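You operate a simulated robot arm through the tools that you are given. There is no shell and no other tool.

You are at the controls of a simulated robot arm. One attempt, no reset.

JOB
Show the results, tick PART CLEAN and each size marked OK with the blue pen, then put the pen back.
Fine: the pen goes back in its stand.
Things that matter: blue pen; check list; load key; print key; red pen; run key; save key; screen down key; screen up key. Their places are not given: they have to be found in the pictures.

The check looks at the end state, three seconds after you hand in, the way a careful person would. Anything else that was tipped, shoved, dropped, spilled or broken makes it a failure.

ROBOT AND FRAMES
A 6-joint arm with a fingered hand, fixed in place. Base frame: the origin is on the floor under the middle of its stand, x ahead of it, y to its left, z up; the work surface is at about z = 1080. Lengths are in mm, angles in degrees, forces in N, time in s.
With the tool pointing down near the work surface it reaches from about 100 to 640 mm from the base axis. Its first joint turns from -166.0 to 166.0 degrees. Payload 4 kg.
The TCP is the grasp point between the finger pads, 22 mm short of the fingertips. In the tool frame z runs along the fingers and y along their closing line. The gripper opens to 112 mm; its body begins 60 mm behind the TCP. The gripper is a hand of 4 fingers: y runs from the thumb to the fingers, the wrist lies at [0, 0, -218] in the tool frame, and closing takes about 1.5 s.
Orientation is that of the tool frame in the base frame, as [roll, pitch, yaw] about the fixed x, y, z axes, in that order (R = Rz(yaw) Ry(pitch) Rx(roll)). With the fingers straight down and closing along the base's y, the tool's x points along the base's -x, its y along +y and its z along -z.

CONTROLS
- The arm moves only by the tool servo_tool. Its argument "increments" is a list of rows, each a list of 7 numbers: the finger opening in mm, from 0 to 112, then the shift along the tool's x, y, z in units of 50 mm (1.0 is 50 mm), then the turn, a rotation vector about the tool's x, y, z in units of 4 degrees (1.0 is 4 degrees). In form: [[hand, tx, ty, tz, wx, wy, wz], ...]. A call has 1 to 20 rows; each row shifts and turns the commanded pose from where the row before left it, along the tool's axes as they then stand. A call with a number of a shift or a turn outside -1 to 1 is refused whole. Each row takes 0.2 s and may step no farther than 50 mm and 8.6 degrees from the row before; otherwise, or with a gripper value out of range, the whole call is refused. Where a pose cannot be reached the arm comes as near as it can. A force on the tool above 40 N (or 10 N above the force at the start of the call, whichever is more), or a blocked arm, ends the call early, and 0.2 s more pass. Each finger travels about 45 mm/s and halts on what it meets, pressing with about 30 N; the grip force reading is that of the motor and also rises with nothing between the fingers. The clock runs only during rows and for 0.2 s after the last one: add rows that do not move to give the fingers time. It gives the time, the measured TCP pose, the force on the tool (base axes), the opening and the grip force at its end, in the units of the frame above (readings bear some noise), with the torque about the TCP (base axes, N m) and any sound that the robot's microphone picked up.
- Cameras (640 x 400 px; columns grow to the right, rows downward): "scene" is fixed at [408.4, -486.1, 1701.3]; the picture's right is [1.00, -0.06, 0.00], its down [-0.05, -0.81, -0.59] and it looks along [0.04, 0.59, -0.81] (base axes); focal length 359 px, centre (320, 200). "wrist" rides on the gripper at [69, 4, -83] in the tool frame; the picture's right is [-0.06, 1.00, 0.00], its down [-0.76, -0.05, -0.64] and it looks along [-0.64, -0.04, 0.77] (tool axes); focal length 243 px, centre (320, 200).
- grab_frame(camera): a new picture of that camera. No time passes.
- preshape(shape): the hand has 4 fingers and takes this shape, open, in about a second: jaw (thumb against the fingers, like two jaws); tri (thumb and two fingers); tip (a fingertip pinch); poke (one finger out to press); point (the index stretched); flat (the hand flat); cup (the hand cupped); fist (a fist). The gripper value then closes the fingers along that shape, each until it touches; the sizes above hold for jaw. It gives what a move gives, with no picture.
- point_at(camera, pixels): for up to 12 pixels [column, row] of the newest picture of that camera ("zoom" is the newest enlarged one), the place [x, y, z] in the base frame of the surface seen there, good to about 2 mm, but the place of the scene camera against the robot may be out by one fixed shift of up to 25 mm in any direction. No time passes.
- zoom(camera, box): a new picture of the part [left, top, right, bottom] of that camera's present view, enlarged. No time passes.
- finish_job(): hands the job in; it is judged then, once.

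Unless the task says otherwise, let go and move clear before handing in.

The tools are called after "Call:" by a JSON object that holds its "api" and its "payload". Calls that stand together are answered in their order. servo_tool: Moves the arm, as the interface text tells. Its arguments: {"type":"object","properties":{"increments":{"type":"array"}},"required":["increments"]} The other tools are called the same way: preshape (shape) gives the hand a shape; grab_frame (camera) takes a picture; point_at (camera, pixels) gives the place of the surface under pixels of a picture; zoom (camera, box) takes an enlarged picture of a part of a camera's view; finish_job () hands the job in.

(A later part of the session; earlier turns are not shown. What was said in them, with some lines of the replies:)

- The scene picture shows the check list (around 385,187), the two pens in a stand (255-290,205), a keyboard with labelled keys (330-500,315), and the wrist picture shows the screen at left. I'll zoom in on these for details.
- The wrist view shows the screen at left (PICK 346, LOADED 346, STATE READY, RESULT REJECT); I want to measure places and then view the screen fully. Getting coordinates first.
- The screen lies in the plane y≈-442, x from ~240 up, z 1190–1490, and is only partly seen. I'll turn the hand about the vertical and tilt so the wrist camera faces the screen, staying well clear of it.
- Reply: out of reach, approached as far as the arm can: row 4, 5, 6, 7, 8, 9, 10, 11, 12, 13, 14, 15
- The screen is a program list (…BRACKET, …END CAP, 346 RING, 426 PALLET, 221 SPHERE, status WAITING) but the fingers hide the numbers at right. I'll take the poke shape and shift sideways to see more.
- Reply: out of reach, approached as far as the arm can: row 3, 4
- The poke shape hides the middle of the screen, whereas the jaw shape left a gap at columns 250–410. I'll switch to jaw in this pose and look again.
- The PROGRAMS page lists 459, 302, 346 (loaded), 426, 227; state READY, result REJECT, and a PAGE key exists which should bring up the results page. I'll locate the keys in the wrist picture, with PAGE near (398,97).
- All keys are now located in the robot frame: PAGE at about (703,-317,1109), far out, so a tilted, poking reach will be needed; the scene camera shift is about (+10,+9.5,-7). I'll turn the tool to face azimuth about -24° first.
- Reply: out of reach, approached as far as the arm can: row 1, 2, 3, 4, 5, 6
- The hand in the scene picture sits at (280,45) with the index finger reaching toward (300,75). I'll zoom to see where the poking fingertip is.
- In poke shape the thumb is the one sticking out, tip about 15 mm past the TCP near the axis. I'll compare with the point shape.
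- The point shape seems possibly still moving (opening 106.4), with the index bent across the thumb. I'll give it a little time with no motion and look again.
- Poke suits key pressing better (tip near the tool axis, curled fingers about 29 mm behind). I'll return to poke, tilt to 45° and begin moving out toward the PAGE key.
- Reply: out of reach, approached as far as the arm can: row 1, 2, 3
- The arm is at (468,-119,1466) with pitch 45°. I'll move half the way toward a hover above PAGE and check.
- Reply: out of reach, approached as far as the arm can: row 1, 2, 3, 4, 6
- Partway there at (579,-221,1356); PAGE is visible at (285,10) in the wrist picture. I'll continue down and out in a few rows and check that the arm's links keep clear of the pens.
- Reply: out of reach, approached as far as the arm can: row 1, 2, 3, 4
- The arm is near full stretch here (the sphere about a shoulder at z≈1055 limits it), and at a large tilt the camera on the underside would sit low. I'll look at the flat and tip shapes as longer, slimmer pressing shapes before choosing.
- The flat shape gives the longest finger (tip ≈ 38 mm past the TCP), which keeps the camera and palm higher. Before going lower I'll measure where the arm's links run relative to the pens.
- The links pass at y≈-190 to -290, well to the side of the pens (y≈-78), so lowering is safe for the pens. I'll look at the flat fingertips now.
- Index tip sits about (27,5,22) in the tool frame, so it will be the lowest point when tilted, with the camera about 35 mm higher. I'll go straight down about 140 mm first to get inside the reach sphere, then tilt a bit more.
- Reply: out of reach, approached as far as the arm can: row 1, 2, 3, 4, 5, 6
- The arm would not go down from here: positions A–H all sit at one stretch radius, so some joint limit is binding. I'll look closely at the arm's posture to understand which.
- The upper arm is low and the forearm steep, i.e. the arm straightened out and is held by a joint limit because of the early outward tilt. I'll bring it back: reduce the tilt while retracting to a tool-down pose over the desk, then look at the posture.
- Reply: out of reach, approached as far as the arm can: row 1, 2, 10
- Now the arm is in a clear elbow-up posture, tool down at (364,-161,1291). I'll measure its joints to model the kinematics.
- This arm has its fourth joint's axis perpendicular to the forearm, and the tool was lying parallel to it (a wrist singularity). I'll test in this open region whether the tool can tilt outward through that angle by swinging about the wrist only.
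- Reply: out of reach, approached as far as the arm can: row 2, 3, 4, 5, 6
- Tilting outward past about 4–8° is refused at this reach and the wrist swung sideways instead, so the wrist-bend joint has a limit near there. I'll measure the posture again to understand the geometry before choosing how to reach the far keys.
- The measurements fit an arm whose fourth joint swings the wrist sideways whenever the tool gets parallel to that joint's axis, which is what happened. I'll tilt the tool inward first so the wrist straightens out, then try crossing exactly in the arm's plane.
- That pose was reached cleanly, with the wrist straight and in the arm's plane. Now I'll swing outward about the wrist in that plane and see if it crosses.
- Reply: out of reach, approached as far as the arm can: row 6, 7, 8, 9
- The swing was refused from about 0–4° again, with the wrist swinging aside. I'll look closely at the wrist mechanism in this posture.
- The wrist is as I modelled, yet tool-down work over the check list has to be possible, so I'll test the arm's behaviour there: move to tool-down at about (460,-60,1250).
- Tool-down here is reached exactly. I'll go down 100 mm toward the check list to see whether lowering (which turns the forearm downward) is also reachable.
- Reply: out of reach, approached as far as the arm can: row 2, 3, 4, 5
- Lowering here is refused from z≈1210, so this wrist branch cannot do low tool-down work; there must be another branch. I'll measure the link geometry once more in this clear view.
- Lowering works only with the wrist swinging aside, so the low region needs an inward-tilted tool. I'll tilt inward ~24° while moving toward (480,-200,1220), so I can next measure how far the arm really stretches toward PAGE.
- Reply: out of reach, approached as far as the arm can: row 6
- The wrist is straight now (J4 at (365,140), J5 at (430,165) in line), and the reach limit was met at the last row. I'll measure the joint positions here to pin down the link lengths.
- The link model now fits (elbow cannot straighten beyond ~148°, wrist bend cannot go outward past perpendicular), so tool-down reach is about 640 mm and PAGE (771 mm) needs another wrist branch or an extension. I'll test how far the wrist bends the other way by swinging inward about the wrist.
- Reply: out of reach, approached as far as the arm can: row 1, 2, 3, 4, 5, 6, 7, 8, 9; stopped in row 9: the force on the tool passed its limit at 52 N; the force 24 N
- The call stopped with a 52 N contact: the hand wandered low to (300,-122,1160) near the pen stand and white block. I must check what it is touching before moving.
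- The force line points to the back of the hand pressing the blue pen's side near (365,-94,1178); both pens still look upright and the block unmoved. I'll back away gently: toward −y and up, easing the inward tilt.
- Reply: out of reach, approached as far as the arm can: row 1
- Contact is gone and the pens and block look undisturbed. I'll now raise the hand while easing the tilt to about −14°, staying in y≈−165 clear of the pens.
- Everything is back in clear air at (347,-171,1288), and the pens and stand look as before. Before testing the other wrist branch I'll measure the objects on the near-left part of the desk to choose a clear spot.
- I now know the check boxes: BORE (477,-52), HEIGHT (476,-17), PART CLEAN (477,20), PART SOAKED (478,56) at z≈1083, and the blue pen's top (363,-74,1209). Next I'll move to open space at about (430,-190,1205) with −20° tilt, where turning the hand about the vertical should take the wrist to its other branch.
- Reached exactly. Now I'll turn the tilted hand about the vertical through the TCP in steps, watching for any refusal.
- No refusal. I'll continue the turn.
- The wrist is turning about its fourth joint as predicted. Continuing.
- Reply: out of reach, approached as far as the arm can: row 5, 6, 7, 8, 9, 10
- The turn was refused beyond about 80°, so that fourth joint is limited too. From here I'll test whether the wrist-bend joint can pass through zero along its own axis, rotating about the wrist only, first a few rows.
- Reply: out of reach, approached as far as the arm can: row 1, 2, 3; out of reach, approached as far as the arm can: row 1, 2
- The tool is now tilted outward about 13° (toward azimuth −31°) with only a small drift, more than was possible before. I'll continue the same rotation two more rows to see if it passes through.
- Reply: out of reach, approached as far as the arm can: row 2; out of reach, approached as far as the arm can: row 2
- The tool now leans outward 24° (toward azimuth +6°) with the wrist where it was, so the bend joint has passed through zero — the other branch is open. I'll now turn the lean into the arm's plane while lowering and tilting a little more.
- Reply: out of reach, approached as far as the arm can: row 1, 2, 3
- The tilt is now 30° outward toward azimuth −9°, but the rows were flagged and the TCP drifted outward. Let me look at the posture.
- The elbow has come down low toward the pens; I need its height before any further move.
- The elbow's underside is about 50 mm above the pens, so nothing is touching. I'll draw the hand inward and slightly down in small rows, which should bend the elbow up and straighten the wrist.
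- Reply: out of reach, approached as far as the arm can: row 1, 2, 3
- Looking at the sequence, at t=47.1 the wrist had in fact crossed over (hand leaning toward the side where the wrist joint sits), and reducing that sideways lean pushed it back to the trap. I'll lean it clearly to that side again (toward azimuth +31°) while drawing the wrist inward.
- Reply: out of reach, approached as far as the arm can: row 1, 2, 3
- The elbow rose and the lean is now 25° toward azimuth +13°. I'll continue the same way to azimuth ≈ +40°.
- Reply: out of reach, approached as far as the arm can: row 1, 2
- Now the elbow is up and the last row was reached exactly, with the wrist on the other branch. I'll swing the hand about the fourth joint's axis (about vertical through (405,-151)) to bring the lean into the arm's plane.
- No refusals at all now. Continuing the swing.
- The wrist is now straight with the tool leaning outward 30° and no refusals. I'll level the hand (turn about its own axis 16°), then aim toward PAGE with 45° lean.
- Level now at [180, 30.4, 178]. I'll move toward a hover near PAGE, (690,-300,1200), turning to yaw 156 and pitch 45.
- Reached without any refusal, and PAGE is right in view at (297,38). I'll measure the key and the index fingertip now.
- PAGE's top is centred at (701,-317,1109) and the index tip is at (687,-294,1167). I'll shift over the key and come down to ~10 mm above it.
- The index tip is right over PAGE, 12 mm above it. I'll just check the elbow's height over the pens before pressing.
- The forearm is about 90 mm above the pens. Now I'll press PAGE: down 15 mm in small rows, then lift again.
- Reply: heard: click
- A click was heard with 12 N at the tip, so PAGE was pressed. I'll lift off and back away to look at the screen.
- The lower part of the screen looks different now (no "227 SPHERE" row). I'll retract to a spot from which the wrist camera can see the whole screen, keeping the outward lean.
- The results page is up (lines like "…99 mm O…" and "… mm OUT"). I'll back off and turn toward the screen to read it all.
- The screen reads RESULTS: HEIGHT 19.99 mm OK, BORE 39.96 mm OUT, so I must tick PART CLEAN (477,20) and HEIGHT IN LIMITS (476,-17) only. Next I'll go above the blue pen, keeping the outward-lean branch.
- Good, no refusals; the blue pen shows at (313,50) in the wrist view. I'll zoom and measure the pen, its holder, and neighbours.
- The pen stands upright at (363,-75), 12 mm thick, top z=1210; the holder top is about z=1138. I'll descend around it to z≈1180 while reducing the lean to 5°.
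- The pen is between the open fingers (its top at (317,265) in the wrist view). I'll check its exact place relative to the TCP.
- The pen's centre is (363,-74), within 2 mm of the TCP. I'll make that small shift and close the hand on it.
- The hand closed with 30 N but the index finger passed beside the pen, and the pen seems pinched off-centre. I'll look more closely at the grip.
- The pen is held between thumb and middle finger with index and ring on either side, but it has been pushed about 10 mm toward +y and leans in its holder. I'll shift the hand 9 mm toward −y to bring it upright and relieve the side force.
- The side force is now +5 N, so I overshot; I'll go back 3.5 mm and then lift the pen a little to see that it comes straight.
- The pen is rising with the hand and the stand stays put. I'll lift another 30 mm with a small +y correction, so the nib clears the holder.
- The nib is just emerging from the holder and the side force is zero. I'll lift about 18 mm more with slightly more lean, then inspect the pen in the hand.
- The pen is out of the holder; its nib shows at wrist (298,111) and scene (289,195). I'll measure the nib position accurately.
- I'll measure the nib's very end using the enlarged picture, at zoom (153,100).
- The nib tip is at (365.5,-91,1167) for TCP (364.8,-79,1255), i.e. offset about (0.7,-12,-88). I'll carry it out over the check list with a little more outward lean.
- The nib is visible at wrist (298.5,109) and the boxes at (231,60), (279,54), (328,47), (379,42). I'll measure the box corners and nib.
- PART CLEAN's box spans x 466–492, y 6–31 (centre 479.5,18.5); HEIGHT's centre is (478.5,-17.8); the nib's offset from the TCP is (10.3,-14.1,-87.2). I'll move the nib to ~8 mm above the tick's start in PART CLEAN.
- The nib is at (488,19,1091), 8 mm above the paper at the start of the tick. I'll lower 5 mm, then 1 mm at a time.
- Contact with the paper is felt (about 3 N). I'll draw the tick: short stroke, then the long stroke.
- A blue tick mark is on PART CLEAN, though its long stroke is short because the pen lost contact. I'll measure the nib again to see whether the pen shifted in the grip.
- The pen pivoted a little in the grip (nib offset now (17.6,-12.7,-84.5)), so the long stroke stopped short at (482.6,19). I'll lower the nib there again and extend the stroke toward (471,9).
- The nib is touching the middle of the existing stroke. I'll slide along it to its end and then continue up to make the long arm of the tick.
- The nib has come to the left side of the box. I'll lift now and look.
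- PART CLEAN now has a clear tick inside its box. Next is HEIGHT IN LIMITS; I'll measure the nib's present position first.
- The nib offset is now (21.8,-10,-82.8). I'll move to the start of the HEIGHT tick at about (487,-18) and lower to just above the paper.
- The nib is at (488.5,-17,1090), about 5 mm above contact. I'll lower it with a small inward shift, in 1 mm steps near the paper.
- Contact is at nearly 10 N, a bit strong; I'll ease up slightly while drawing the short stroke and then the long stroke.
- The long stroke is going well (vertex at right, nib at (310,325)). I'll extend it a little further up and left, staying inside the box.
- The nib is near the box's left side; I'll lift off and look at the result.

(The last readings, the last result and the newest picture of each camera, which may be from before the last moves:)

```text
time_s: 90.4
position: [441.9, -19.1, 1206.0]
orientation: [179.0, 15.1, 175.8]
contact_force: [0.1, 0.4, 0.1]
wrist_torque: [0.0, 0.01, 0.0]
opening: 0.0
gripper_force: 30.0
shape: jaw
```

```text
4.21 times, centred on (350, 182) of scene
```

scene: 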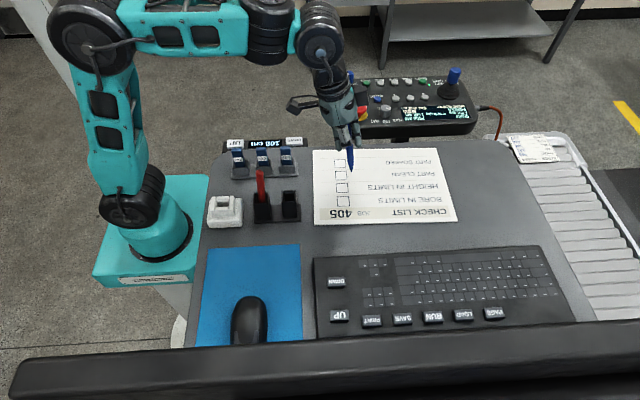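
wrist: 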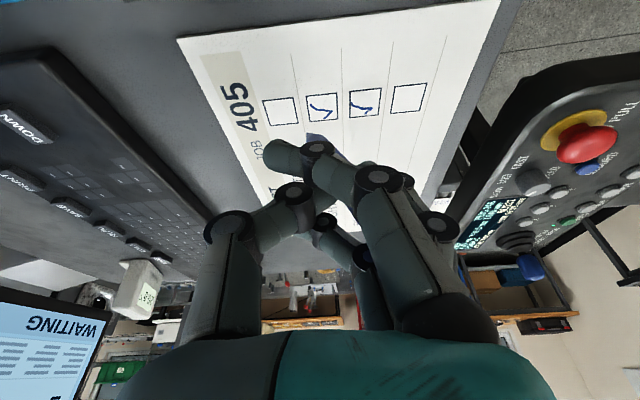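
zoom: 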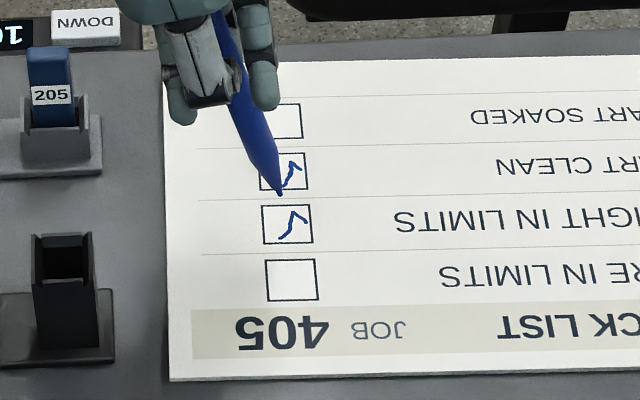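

Both ticks (HEIGHT IN LIMITS and PART CLEAN) are drawn and the other boxes are empty. Now to return the pen I need its lean in the grip; I'll measure points along it.

Call:
{"api": "zoom", "payload": {"camera": "scene", "box": [325, 125, 385, 195]}}

Call:
{"api": "point_at", "payload": {"camera": "wrist", "pixels": [[310.6, 132.5], [311, 134], [316, 134], [325, 140], [350, 215], [345, 205], [340, 210], [352, 225]]}}

```text
5.71 times, centred on (355, 160) of scene
```

zoom: 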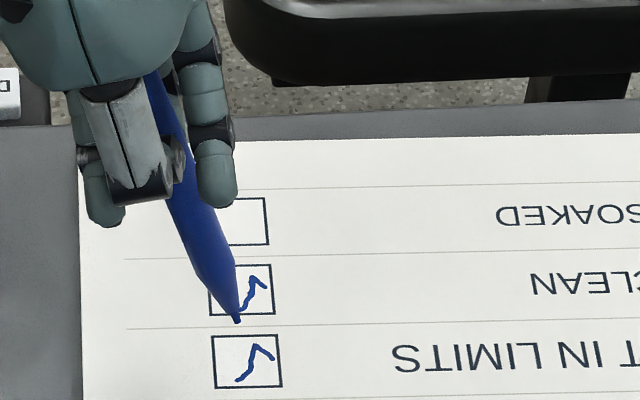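

```text
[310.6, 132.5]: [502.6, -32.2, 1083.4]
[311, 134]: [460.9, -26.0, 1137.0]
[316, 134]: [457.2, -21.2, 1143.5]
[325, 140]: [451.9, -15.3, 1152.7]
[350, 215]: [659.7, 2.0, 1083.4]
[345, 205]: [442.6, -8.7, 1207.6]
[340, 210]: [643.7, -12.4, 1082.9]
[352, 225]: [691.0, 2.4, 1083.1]
```

Call:
{"api": "point_at", "payload": {"camera": "zoom", "pixels": [[236, 318], [233, 305], [222, 280], [207, 245], [193, 210], [180, 180], [165, 120], [155, 90]]}}

Call:
{"api": "zoom", "payload": {"camera": "wrist", "box": [290, 115, 350, 160]}}

```text
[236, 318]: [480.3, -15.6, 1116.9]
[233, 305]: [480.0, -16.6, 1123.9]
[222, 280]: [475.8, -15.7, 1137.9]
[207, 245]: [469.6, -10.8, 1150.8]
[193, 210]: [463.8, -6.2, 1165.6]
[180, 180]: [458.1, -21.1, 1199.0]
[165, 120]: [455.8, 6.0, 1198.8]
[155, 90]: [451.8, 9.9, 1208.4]
```

```text
8.89 times, centred on (320, 138) of wrist
```

zoom: 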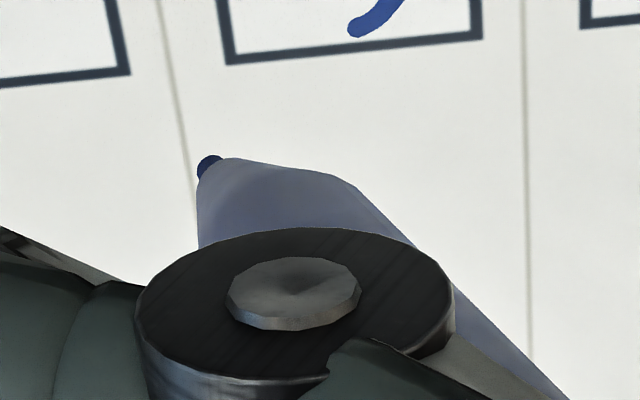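

The pen now leans about 25° (nib toward +x and −y), so I must turn the hand so the pen is upright before inserting it. First I'll raise slightly and turn the hand −45° about the vertical here in the open.

Call:
{"api": "servo_tool", "payload": {"increments": [[0, -0.008, 0, -0.04, 0.244, 0, 0.905], [0, -0.008, 0, -0.04, 0.244, 0, 0.905], [0, -0.008, 0, -0.04, 0.244, 0, 0.905], [0, -0.008, 0, -0.04, 0.244, 0, 0.905], [0, -0.008, 0, -0.04, 0.244, 0, 0.905], [0, -0.008, 0, -0.04, 0.244, 0, 0.905]]}}

Call:
{"api": "servo_tool", "payload": {"increments": [[0, -0.008, 0, -0.02, 0.244, 0, 0.905], [0, -0.008, 0, -0.02, 0.244, 0, 0.905], [0, -0.008, 0, -0.02, 0.244, 0, 0.905], [0, -0.008, 0, -0.02, 0.244, 0, 0.905], [0, -0.008, 0, -0.02, 0.244, 0, 0.905], [0, -0.008, 0, -0.02, 0.244, 0, 0.905]]}}

Call:
{"api": "grab_frame", "payload": {"camera": "scene"}}

```text
time_s: 91.8
position: [442.3, -18.5, 1217.6]
orientation: [179.3, 14.8, 153.3]
contact_force: [0.6, 0.0, -0.3]
wrist_torque: [0.01, -0.03, -0.04]
opening: 0.0
gripper_force: 30.3
shape: jaw
```

```text
time_s: 93.2
position: [443.1, -18.7, 1223.4]
orientation: [179.6, 14.4, 130.9]
contact_force: [-1.3, 0.8, -0.2]
wrist_torque: [0.02, -0.02, 0.01]
opening: 0.0
gripper_force: 29.9
shape: jaw
```

```text
taken
```

scene: 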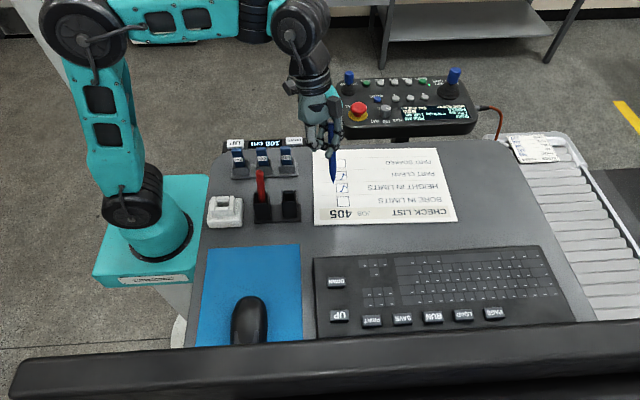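

No refusals. Now I'll tilt about the world x-axis to bring the pen upright.

Call:
{"api": "servo_tool", "payload": {"increments": [[0, 0, 0, 0, -0.634, 0.756, 0.163], [0, 0, 0, 0, -0.634, 0.756, 0.163], [0, 0, 0, 0, -0.634, 0.756, 0.163], [0, 0, 0, 0, -0.634, 0.756, 0.163], [0, 0, 0, 0, -0.634, 0.756, 0.163]]}}

Call:
{"api": "grab_frame", "payload": {"camera": "wrist"}}

Call:
{"api": "zoom", "payload": {"camera": "scene", "box": [290, 60, 380, 200]}}

```text
time_s: 94.4
position: [442.8, -19.7, 1225.1]
orientation: [166.5, -1.0, 129.5]
contact_force: [0.0, 0.4, -0.4]
wrist_torque: [0.04, 0.0, 0.0]
opening: 0.2
gripper_force: 29.5
shape: jaw
```

```text
taken
```

wrist: 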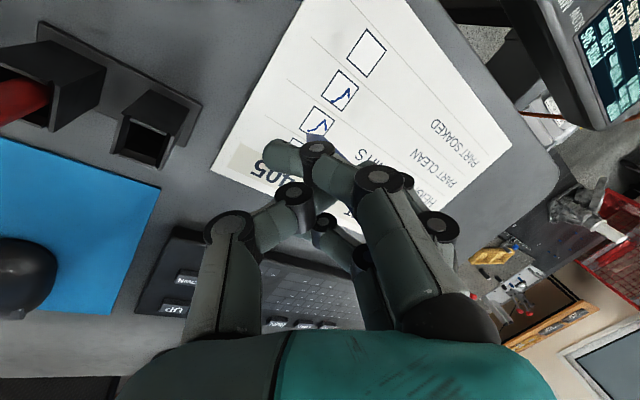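

```text
2.86 times, centred on (335, 130) of scene
```

zoom: 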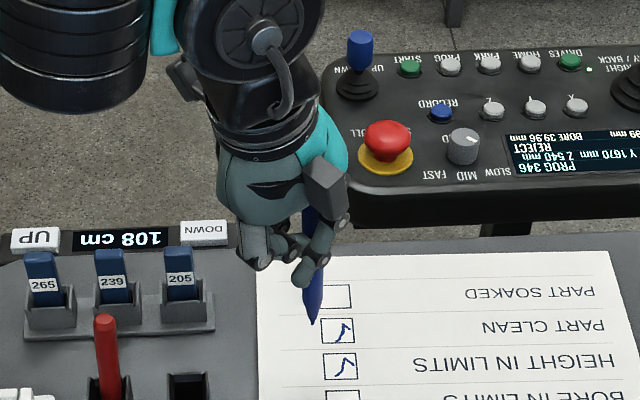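

No refusals; the pen looks nearly upright. I'll measure its axis and nib again.

Call:
{"api": "zoom", "payload": {"camera": "scene", "box": [315, 120, 365, 180]}}

```text
6.67 times, centred on (340, 150) of scene
```

zoom: 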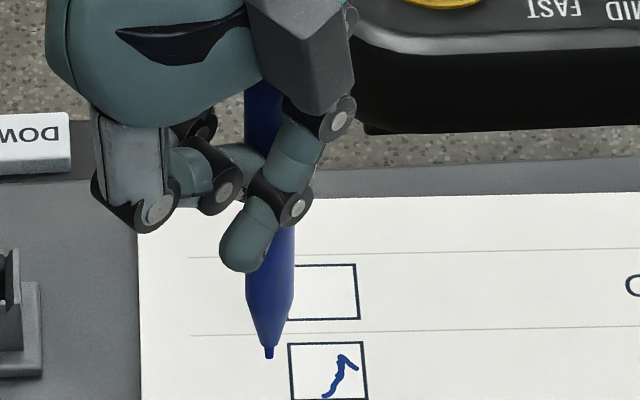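

Call:
{"api": "point_at", "payload": {"camera": "zoom", "pixels": [[268, 354], [268, 348], [269, 320], [270, 300], [270, 275], [264, 130], [262, 100]]}}

Call:
{"api": "point_at", "payload": {"camera": "scene", "pixels": [[280, 195], [299, 195], [299, 205], [283, 206], [289, 200], [262, 200]]}}

Call:
{"api": "point_at", "payload": {"camera": "wrist", "pixels": [[150, 90], [200, 100], [190, 140], [118, 130], [125, 115], [160, 165], [140, 145], [178, 125]]}}

Call:
{"api": "zoom", "payload": {"camera": "wrist", "box": [20, 10, 240, 190]}}

```text
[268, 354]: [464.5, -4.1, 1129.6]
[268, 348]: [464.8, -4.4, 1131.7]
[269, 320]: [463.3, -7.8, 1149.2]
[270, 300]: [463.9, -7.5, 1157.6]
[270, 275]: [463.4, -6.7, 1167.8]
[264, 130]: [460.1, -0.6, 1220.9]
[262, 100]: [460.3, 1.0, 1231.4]
```

```text
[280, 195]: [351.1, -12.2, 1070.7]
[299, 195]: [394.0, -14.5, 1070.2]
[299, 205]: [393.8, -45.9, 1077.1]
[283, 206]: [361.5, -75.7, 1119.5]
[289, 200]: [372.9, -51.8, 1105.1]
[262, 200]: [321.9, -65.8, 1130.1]
```

```text
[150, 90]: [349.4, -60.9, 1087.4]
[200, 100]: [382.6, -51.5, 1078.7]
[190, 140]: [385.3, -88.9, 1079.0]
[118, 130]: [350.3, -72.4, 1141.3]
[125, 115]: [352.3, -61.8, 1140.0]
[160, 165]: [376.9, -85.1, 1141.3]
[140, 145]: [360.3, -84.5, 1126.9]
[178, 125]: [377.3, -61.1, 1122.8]
```

```text
2.22 times, centred on (130, 100) of wrist
```

zoom: 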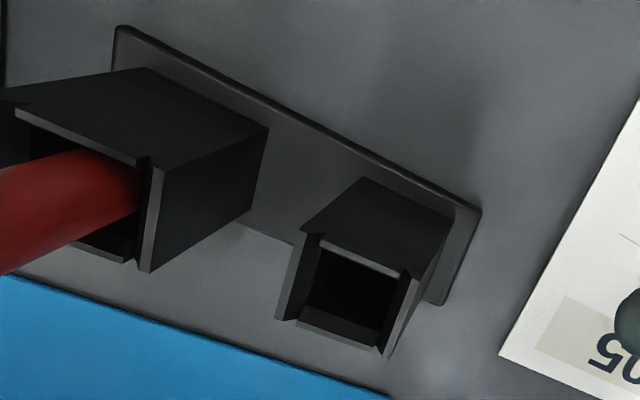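

The pen leans only about 7° now; the holder opening is centred at (363.5,-73.7) with its top at z≈1141. I'll turn the hand back 20° (to keep the index finger clear of the red pen) while carrying the pen to just above the holder.

Call:
{"api": "servo_tool", "payload": {"increments": [[0, 0.045, -0.305, -0.165, 0.19, 0.1375, -0.8425], [0, 0.064, -0.3, -0.16, 0.19, 0.1375, -0.8425], [0, 0.084, -0.298, -0.154, 0.19, 0.1375, -0.8425], [0, 0.103, -0.293, -0.149, 0.19, 0.1375, -0.8425]]}}

Call:
{"api": "grab_frame", "payload": {"camera": "scene"}}

Call:
{"api": "zoom", "payload": {"camera": "scene", "box": [240, 100, 360, 220]}}

```text
time_s: 95.4
position: [385.6, -53.9, 1241.1]
orientation: [169.4, -0.4, 143.2]
contact_force: [-0.3, 0.3, -0.2]
wrist_torque: [-0.03, 0.0, 0.0]
opening: 0.2
gripper_force: 30.0
shape: jaw
```

```text
taken
```

scene: 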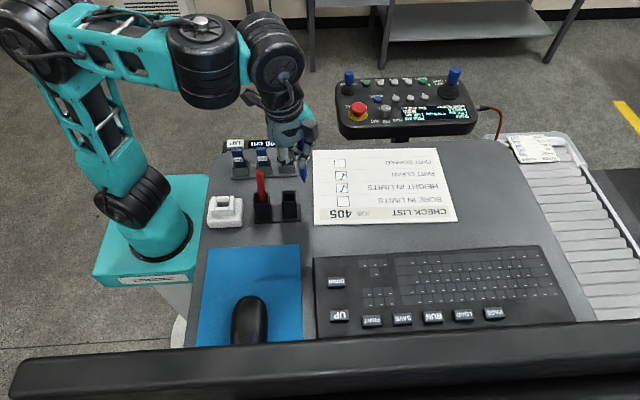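

```text
3.33 times, centred on (300, 160) of scene
```

zoom: 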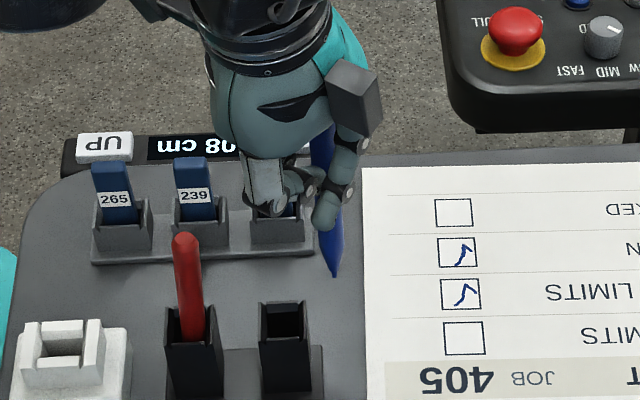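

No refusals and the pen is approaching the holder. I'll do the last two rows to hover over it.

Call:
{"api": "servo_tool", "payload": {"increments": [[0, 0.121, -0.308, -0.06, 0.19, 0.1375, -0.8425], [0, 0.139, -0.303, -0.06, 0.19, 0.1375, -0.8425], [0, 0, 0, 0, 0, 0, 0]]}}

Call:
{"api": "zoom", "payload": {"camera": "scene", "box": [255, 130, 325, 225]}}

Call:
{"api": "grab_frame", "payload": {"camera": "wrist"}}

```text
time_s: 96.2
position: [356.3, -71.8, 1243.7]
orientation: [170.8, -0.2, 150.1]
contact_force: [0.8, 0.3, 0.2]
wrist_torque: [-0.02, -0.02, 0.02]
opening: 0.1
gripper_force: 30.3
shape: jaw
```

```text
4.21 times, centred on (290, 178) of scene
```

zoom: 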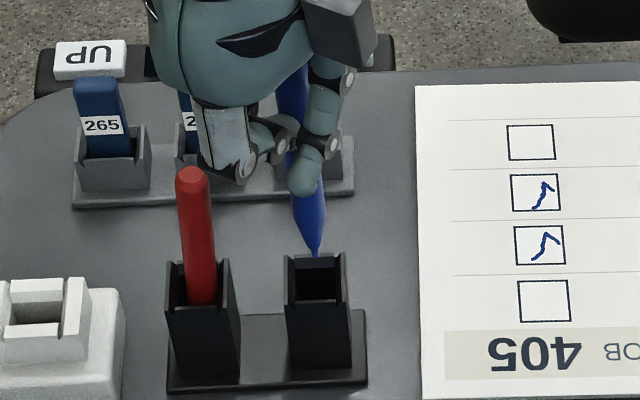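

```text
taken
```

wrist: 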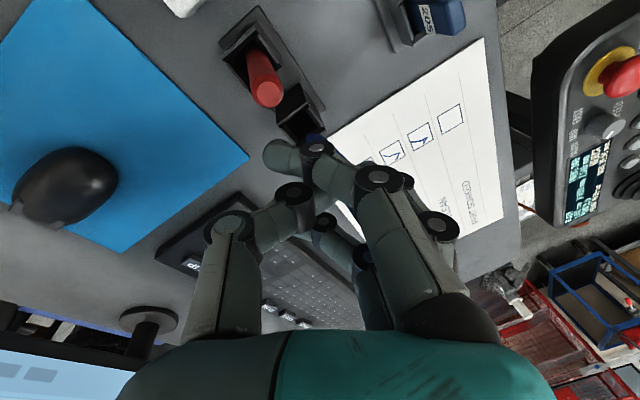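

The nib is over the holder's back edge in the picture; I'll measure nib, pen axis and the holder edges in this same view so their relation is exact.

Call:
{"api": "point_at", "payload": {"camera": "zoom", "pixels": [[315, 254], [314, 248], [311, 225], [309, 208], [292, 70], [285, 262], [347, 262], [296, 301], [336, 300], [293, 254], [340, 252], [316, 262]]}}

Call:
{"api": "point_at", "payload": {"camera": "wrist", "pixels": [[297, 85], [280, 112], [320, 112], [298, 140], [315, 137], [311, 138], [305, 112]]}}

Call:
{"api": "zoom", "payload": {"camera": "wrist", "box": [250, 70, 350, 160]}}

```text
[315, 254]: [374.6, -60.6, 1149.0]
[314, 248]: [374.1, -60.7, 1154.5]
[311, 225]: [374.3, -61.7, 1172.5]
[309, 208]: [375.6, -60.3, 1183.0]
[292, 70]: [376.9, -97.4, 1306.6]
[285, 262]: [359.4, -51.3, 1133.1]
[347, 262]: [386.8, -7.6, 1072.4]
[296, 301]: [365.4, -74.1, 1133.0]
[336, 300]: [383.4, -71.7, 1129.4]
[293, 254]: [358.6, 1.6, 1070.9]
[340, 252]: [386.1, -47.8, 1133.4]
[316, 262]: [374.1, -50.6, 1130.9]
```

```text
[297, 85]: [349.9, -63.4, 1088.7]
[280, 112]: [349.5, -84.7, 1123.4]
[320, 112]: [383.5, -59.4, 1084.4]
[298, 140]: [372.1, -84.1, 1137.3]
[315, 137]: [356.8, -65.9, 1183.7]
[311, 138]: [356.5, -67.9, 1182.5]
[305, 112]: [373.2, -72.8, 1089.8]
```

```text
4.44 times, centred on (300, 115) of wrist
```

zoom: 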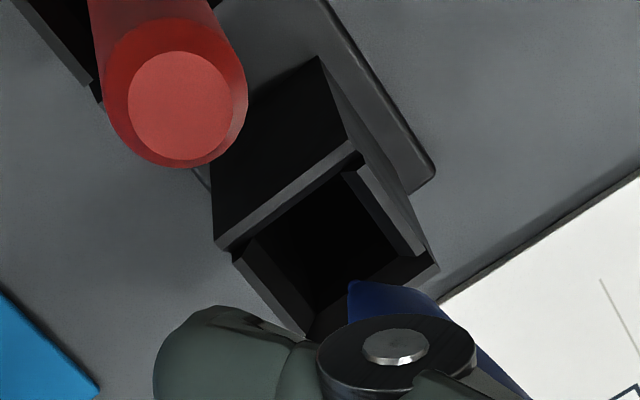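

In this view the nib is within 2 mm of the holder's centre. I'll insert along the pen's own line, first 30 mm, watching the force.

Call:
{"api": "servo_tool", "payload": {"increments": [[0, -0.009, -0.0505, 0.194, 0, 0, 0], [0, -0.009, -0.0505, 0.194, 0, 0, 0], [0, -0.009, -0.0505, 0.194, 0, 0, 0]]}}

Call:
{"api": "zoom", "payload": {"camera": "scene", "box": [255, 130, 325, 225]}}

```text
time_s: 97.0
position: [357.4, -74.8, 1212.8]
orientation: [170.9, -0.2, 150.0]
contact_force: [0.2, -0.4, -0.2]
wrist_torque: [0.02, 0.03, 0.01]
opening: 0.0
gripper_force: 30.1
shape: jaw
```

```text
4.21 times, centred on (290, 178) of scene
```

zoom: 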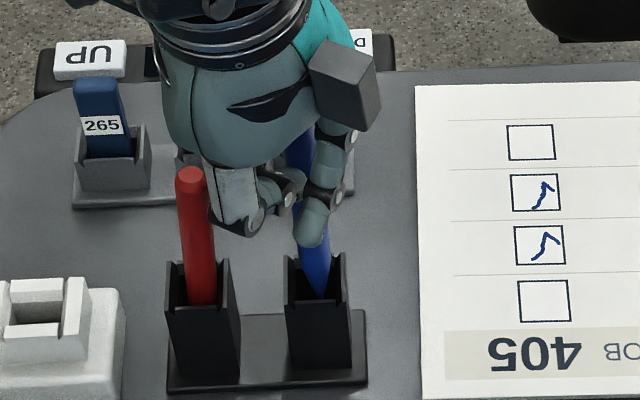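

The nib is inside the holder without contact force, slightly toward the right wall. I'll continue with a small correction to the left.

Call:
{"api": "servo_tool", "payload": {"increments": [[0, 0.012, -0.06, 0.193, 0, 0, 0], [0, 0.012, -0.06, 0.193, 0, 0, 0]]}}

Call:
{"api": "zoom", "payload": {"camera": "scene", "box": [255, 130, 325, 225]}}

Call:
{"api": "grab_frame", "payload": {"camera": "wrist"}}

```text
time_s: 97.6
position: [353.8, -76.7, 1195.7]
orientation: [170.9, 0.0, 149.9]
contact_force: [1.3, -2.6, 2.1]
wrist_torque: [-0.09, -0.01, -0.01]
opening: 0.0
gripper_force: 30.2
shape: jaw
```

```text
4.21 times, centred on (290, 178) of scene
```

zoom: 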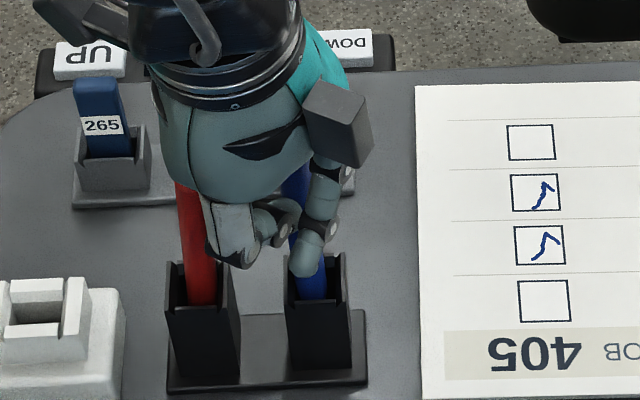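

```text
taken
```

wrist: 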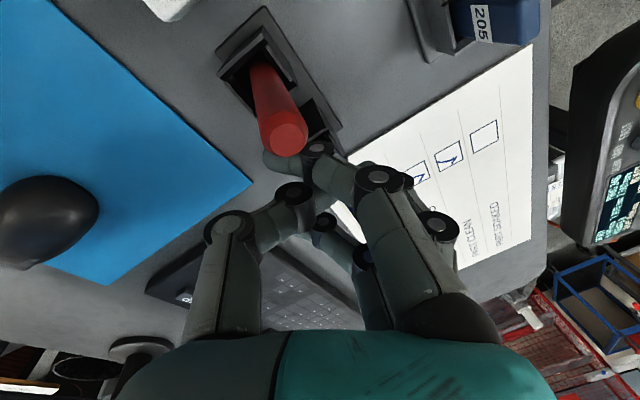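

Light contact forces appear as the barrel meets the holder; about 12 mm remain. I'll finish in 4 mm steps, shifting a touch toward +x and −y.

Call:
{"api": "servo_tool", "payload": {"increments": [[0, -0.021, -0.024, 0.077, 0, 0, 0], [0, -0.021, -0.024, 0.077, 0, 0, 0]]}}

Call:
{"api": "zoom", "payload": {"camera": "scene", "box": [255, 130, 325, 225]}}

```text
time_s: 98.2
position: [354.9, -79.2, 1185.4]
orientation: [170.8, -0.2, 150.0]
contact_force: [-0.5, 0.3, 0.2]
wrist_torque: [-0.05, 0.0, -0.04]
opening: 0.0
gripper_force: 30.3
shape: jaw
```

```text
4.21 times, centred on (290, 178) of scene
```

zoom: 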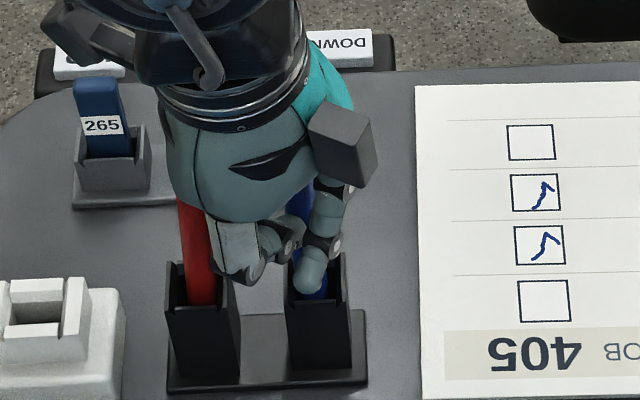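

Nearly seated with no force. I'll go down a further 3 mm in small rows to feel the bottom.

Call:
{"api": "servo_tool", "payload": {"increments": [[0, 0, -0.008, 0.03, 0, 0, 0], [0, 0, -0.008, 0.03, 0, 0, 0], [0, 0, 0, 0, 0, 0, 0]]}}

```text
time_s: 99.0
position: [354.6, -79.3, 1182.7]
orientation: [170.8, -0.2, 149.9]
contact_force: [-0.3, -3.4, 3.1]
wrist_torque: [-0.14, -0.01, -0.02]
opening: 0.0
gripper_force: 29.9
shape: jaw
```

The pen has met the bottom (3 N). I'll open the hand gradually to release it.

Call:
{"api": "servo_tool", "payload": {"increments": [[10, 0, 0, 0, 0, 0, 0], [20, 0, 0, 0, 0, 0, 0], [35, 0, 0, 0, 0, 0, 0], [50, 0, 0, 0, 0, 0, 0], [60, 0, 0, 0, 0, 0, 0], [70, 0, 0, 0, 0, 0, 0], [70, 0, 0, 0, 0, 0, 0], [70, 0, 0, 0, 0, 0, 0]]}}

Call:
{"api": "grab_frame", "payload": {"camera": "wrist"}}

Call:
{"api": "zoom", "payload": {"camera": "scene", "box": [235, 130, 345, 230]}}

```text
time_s: 100.8
position: [354.6, -79.8, 1182.3]
orientation: [170.9, -0.2, 150.1]
contact_force: [-0.2, -0.4, -0.9]
wrist_torque: [-0.04, 0.0, -0.01]
opening: 69.6
gripper_force: 0.1
shape: jaw
```

```text
taken
```

wrist: 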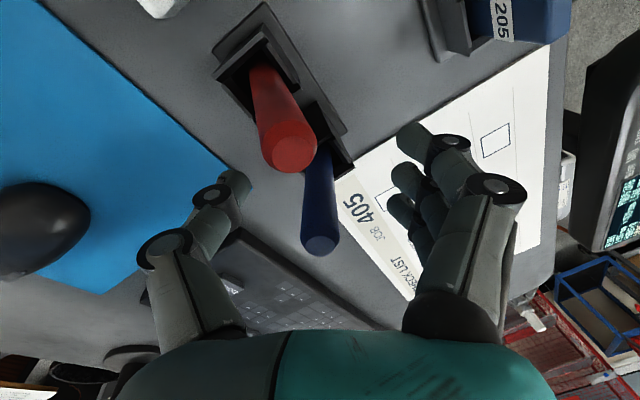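

```text
4.00 times, centred on (290, 180) of scene
```

zoom: 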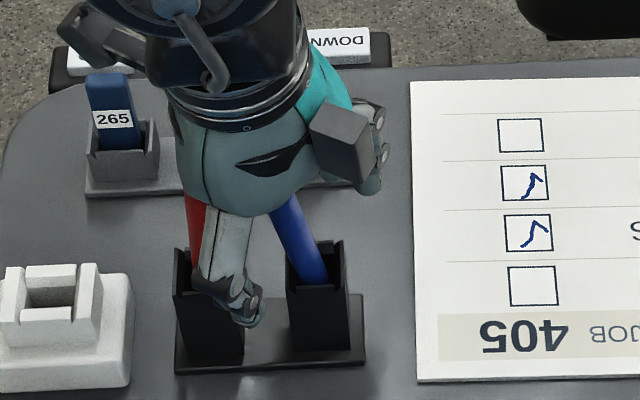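

The pen is released and stands in its holder, leaning slightly. I'll measure its top to see that nothing touches it before withdrawing.

Call:
{"api": "point_at", "payload": {"camera": "wrist", "pixels": [[321, 244], [321, 220], [319, 190], [317, 165], [288, 150], [240, 185], [410, 130], [400, 175]]}}

Call:
{"api": "zoom", "payload": {"camera": "wrist", "box": [200, 90, 440, 270]}}

```text
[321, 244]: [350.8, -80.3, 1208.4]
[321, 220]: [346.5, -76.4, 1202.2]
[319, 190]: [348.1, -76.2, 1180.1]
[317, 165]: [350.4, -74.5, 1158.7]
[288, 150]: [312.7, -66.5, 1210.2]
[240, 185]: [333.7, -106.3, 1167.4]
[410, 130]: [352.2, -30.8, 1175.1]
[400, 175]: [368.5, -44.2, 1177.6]
```

```text
2.22 times, centred on (320, 180) of wrist
```

zoom: 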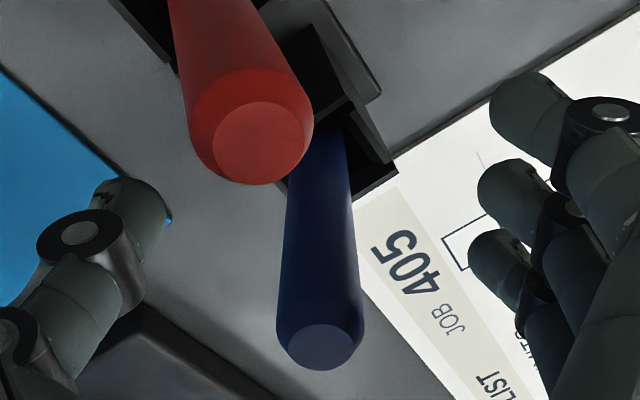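

The pen leans about 6° inside its holder and nothing touches it (thumb 26 mm, fingers 30 mm away). I'll withdraw straight up.

Call:
{"api": "servo_tool", "payload": {"increments": [[70, 0.016, 0.06, -0.292, 0, 0, 0], [70, 0.016, 0.06, -0.292, 0, 0, 0], [70, 0.016, 0.06, -0.292, 0, 0, 0], [70, 0.016, 0.06, -0.292, 0, 0, 0]]}}

Call:
{"api": "grab_frame", "payload": {"camera": "scene"}}

Call:
{"api": "zoom", "payload": {"camera": "scene", "box": [235, 130, 345, 230]}}

```text
time_s: 101.8
position: [353.4, -76.5, 1240.7]
orientation: [170.9, -0.2, 150.1]
contact_force: [-1.0, 0.2, 0.0]
wrist_torque: [-0.04, 0.03, 0.05]
opening: 69.5
gripper_force: 0.1
shape: jaw
```

```text
taken
```

scene: 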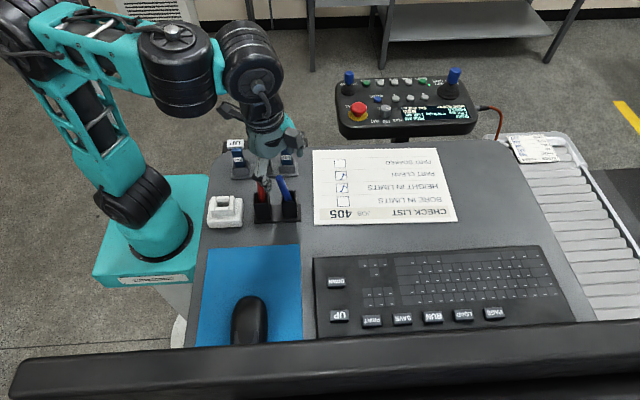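

```text
4.00 times, centred on (290, 180) of scene
```

zoom: 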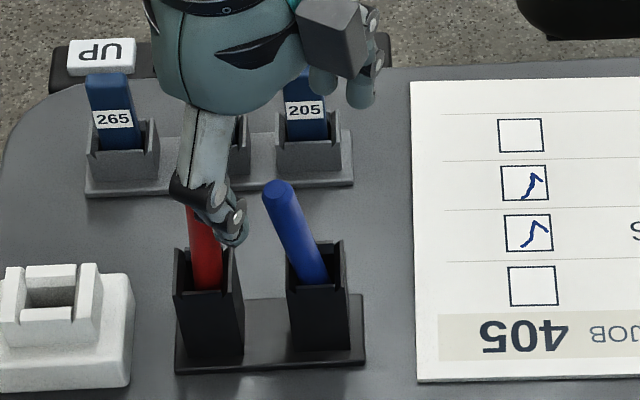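

Both pens stand in their holders; my fingertips are only a few mm above pen height, so I'll rise further while leaning outward, then move off to the side.

Call:
{"api": "servo_tool", "payload": {"increments": [[70, 0.001, 0.038, -0.237, 0, 0, 0], [70, 0.001, 0.038, -0.237, -0.026, -0.74, -0.12], [70, 0.001, 0.03, -0.237, -0.026, -0.74, -0.12], [70, 0.001, 0.02, -0.237, -0.026, -0.74, -0.12], [70, 0.0, 0.01, -0.237, -0.026, -0.74, -0.12]]}}

Call:
{"api": "grab_frame", "payload": {"camera": "scene"}}

Call:
{"api": "zoom", "payload": {"camera": "scene", "box": [235, 130, 345, 230]}}

```text
time_s: 103.0
position: [350.2, -77.2, 1299.9]
orientation: [170.4, 11.8, 150.0]
contact_force: [-0.3, -0.7, -0.8]
wrist_torque: [-0.01, 0.02, -0.01]
opening: 69.3
gripper_force: 0.2
shape: jaw
```

```text
taken
```

scene: 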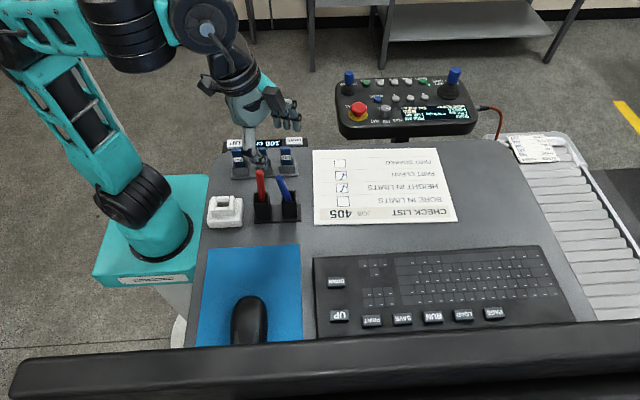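

```text
4.00 times, centred on (290, 180) of scene
```

zoom: 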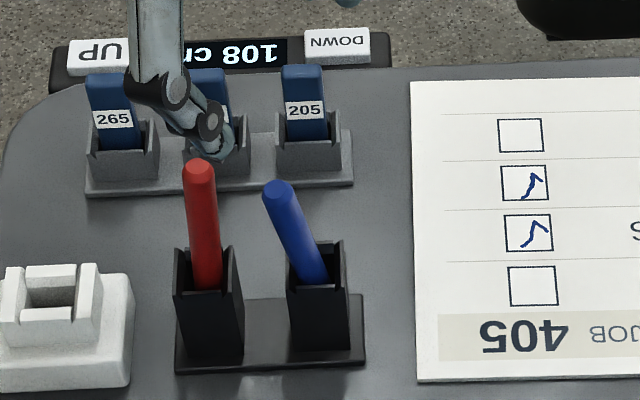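

Both pens are in the stand, the stand and block are where they were at the start, and the ticks are in HEIGHT IN LIMITS and PART CLEAN only. I'll take a last look with the wrist camera to confirm the screen still shows the results.

Call:
{"api": "grab_frame", "payload": {"camera": "wrist"}}

Call:
{"api": "zoom", "payload": {"camera": "scene", "box": [300, 135, 470, 235]}}

```text
taken
```

wrist: 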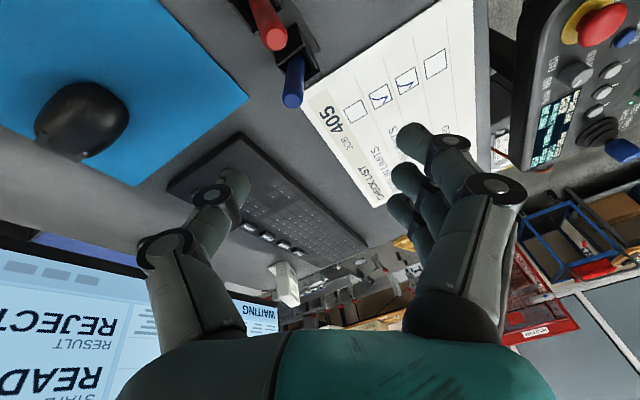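

```text
3.76 times, centred on (385, 185) of scene
```

zoom: 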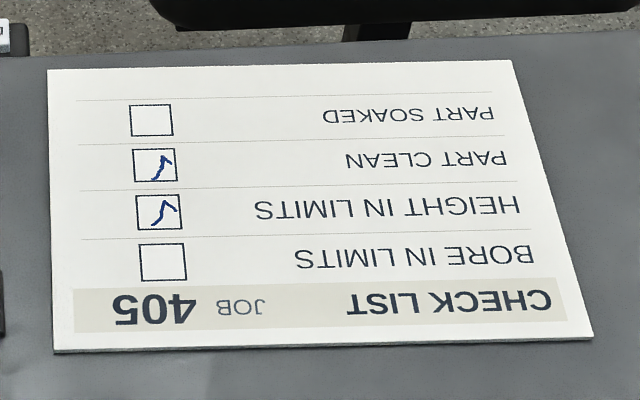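

The check list shows clear blue ticks at PART CLEAN and HEIGHT IN LIMITS only. It hasn't moved, the pens are in their stand, and the hand is open and clear, so I'm handing the job in.

Call:
{"api": "finish_job", "payload": {}}

```text
The job is handed in.
```

I pressed PAGE and the screen switched to the RESULTS page, which shows HEIGHT 19.99 mm OK and BORE 39.96 mm OUT. I ticked PART CLEAN and HEIGHT IN LIMITS with the blue pen, left BORE IN LIMITS and PART SOAKED empty, and put the pen back in its stand. The job is handed in.

- **Contact on the way:** early on, while I was testing the arm's reach, the hand bumped something beside the pens at 52 N, most likely the blue pen. Nothing tipped, and the stand, white block and red pen are where they were at the start.
- **Pen position:** the blue pen is down in its holder but leans about 6–7°. It stood upright at the start.
- **The ticks:** both are inside their boxes. The PART CLEAN tick took two strokes because the pen shifted in the grip.
- **The screen:** I read the RESULTS page in full right after pressing PAGE. At hand-in the hand hid that part of the screen, but I pressed no other key in between.
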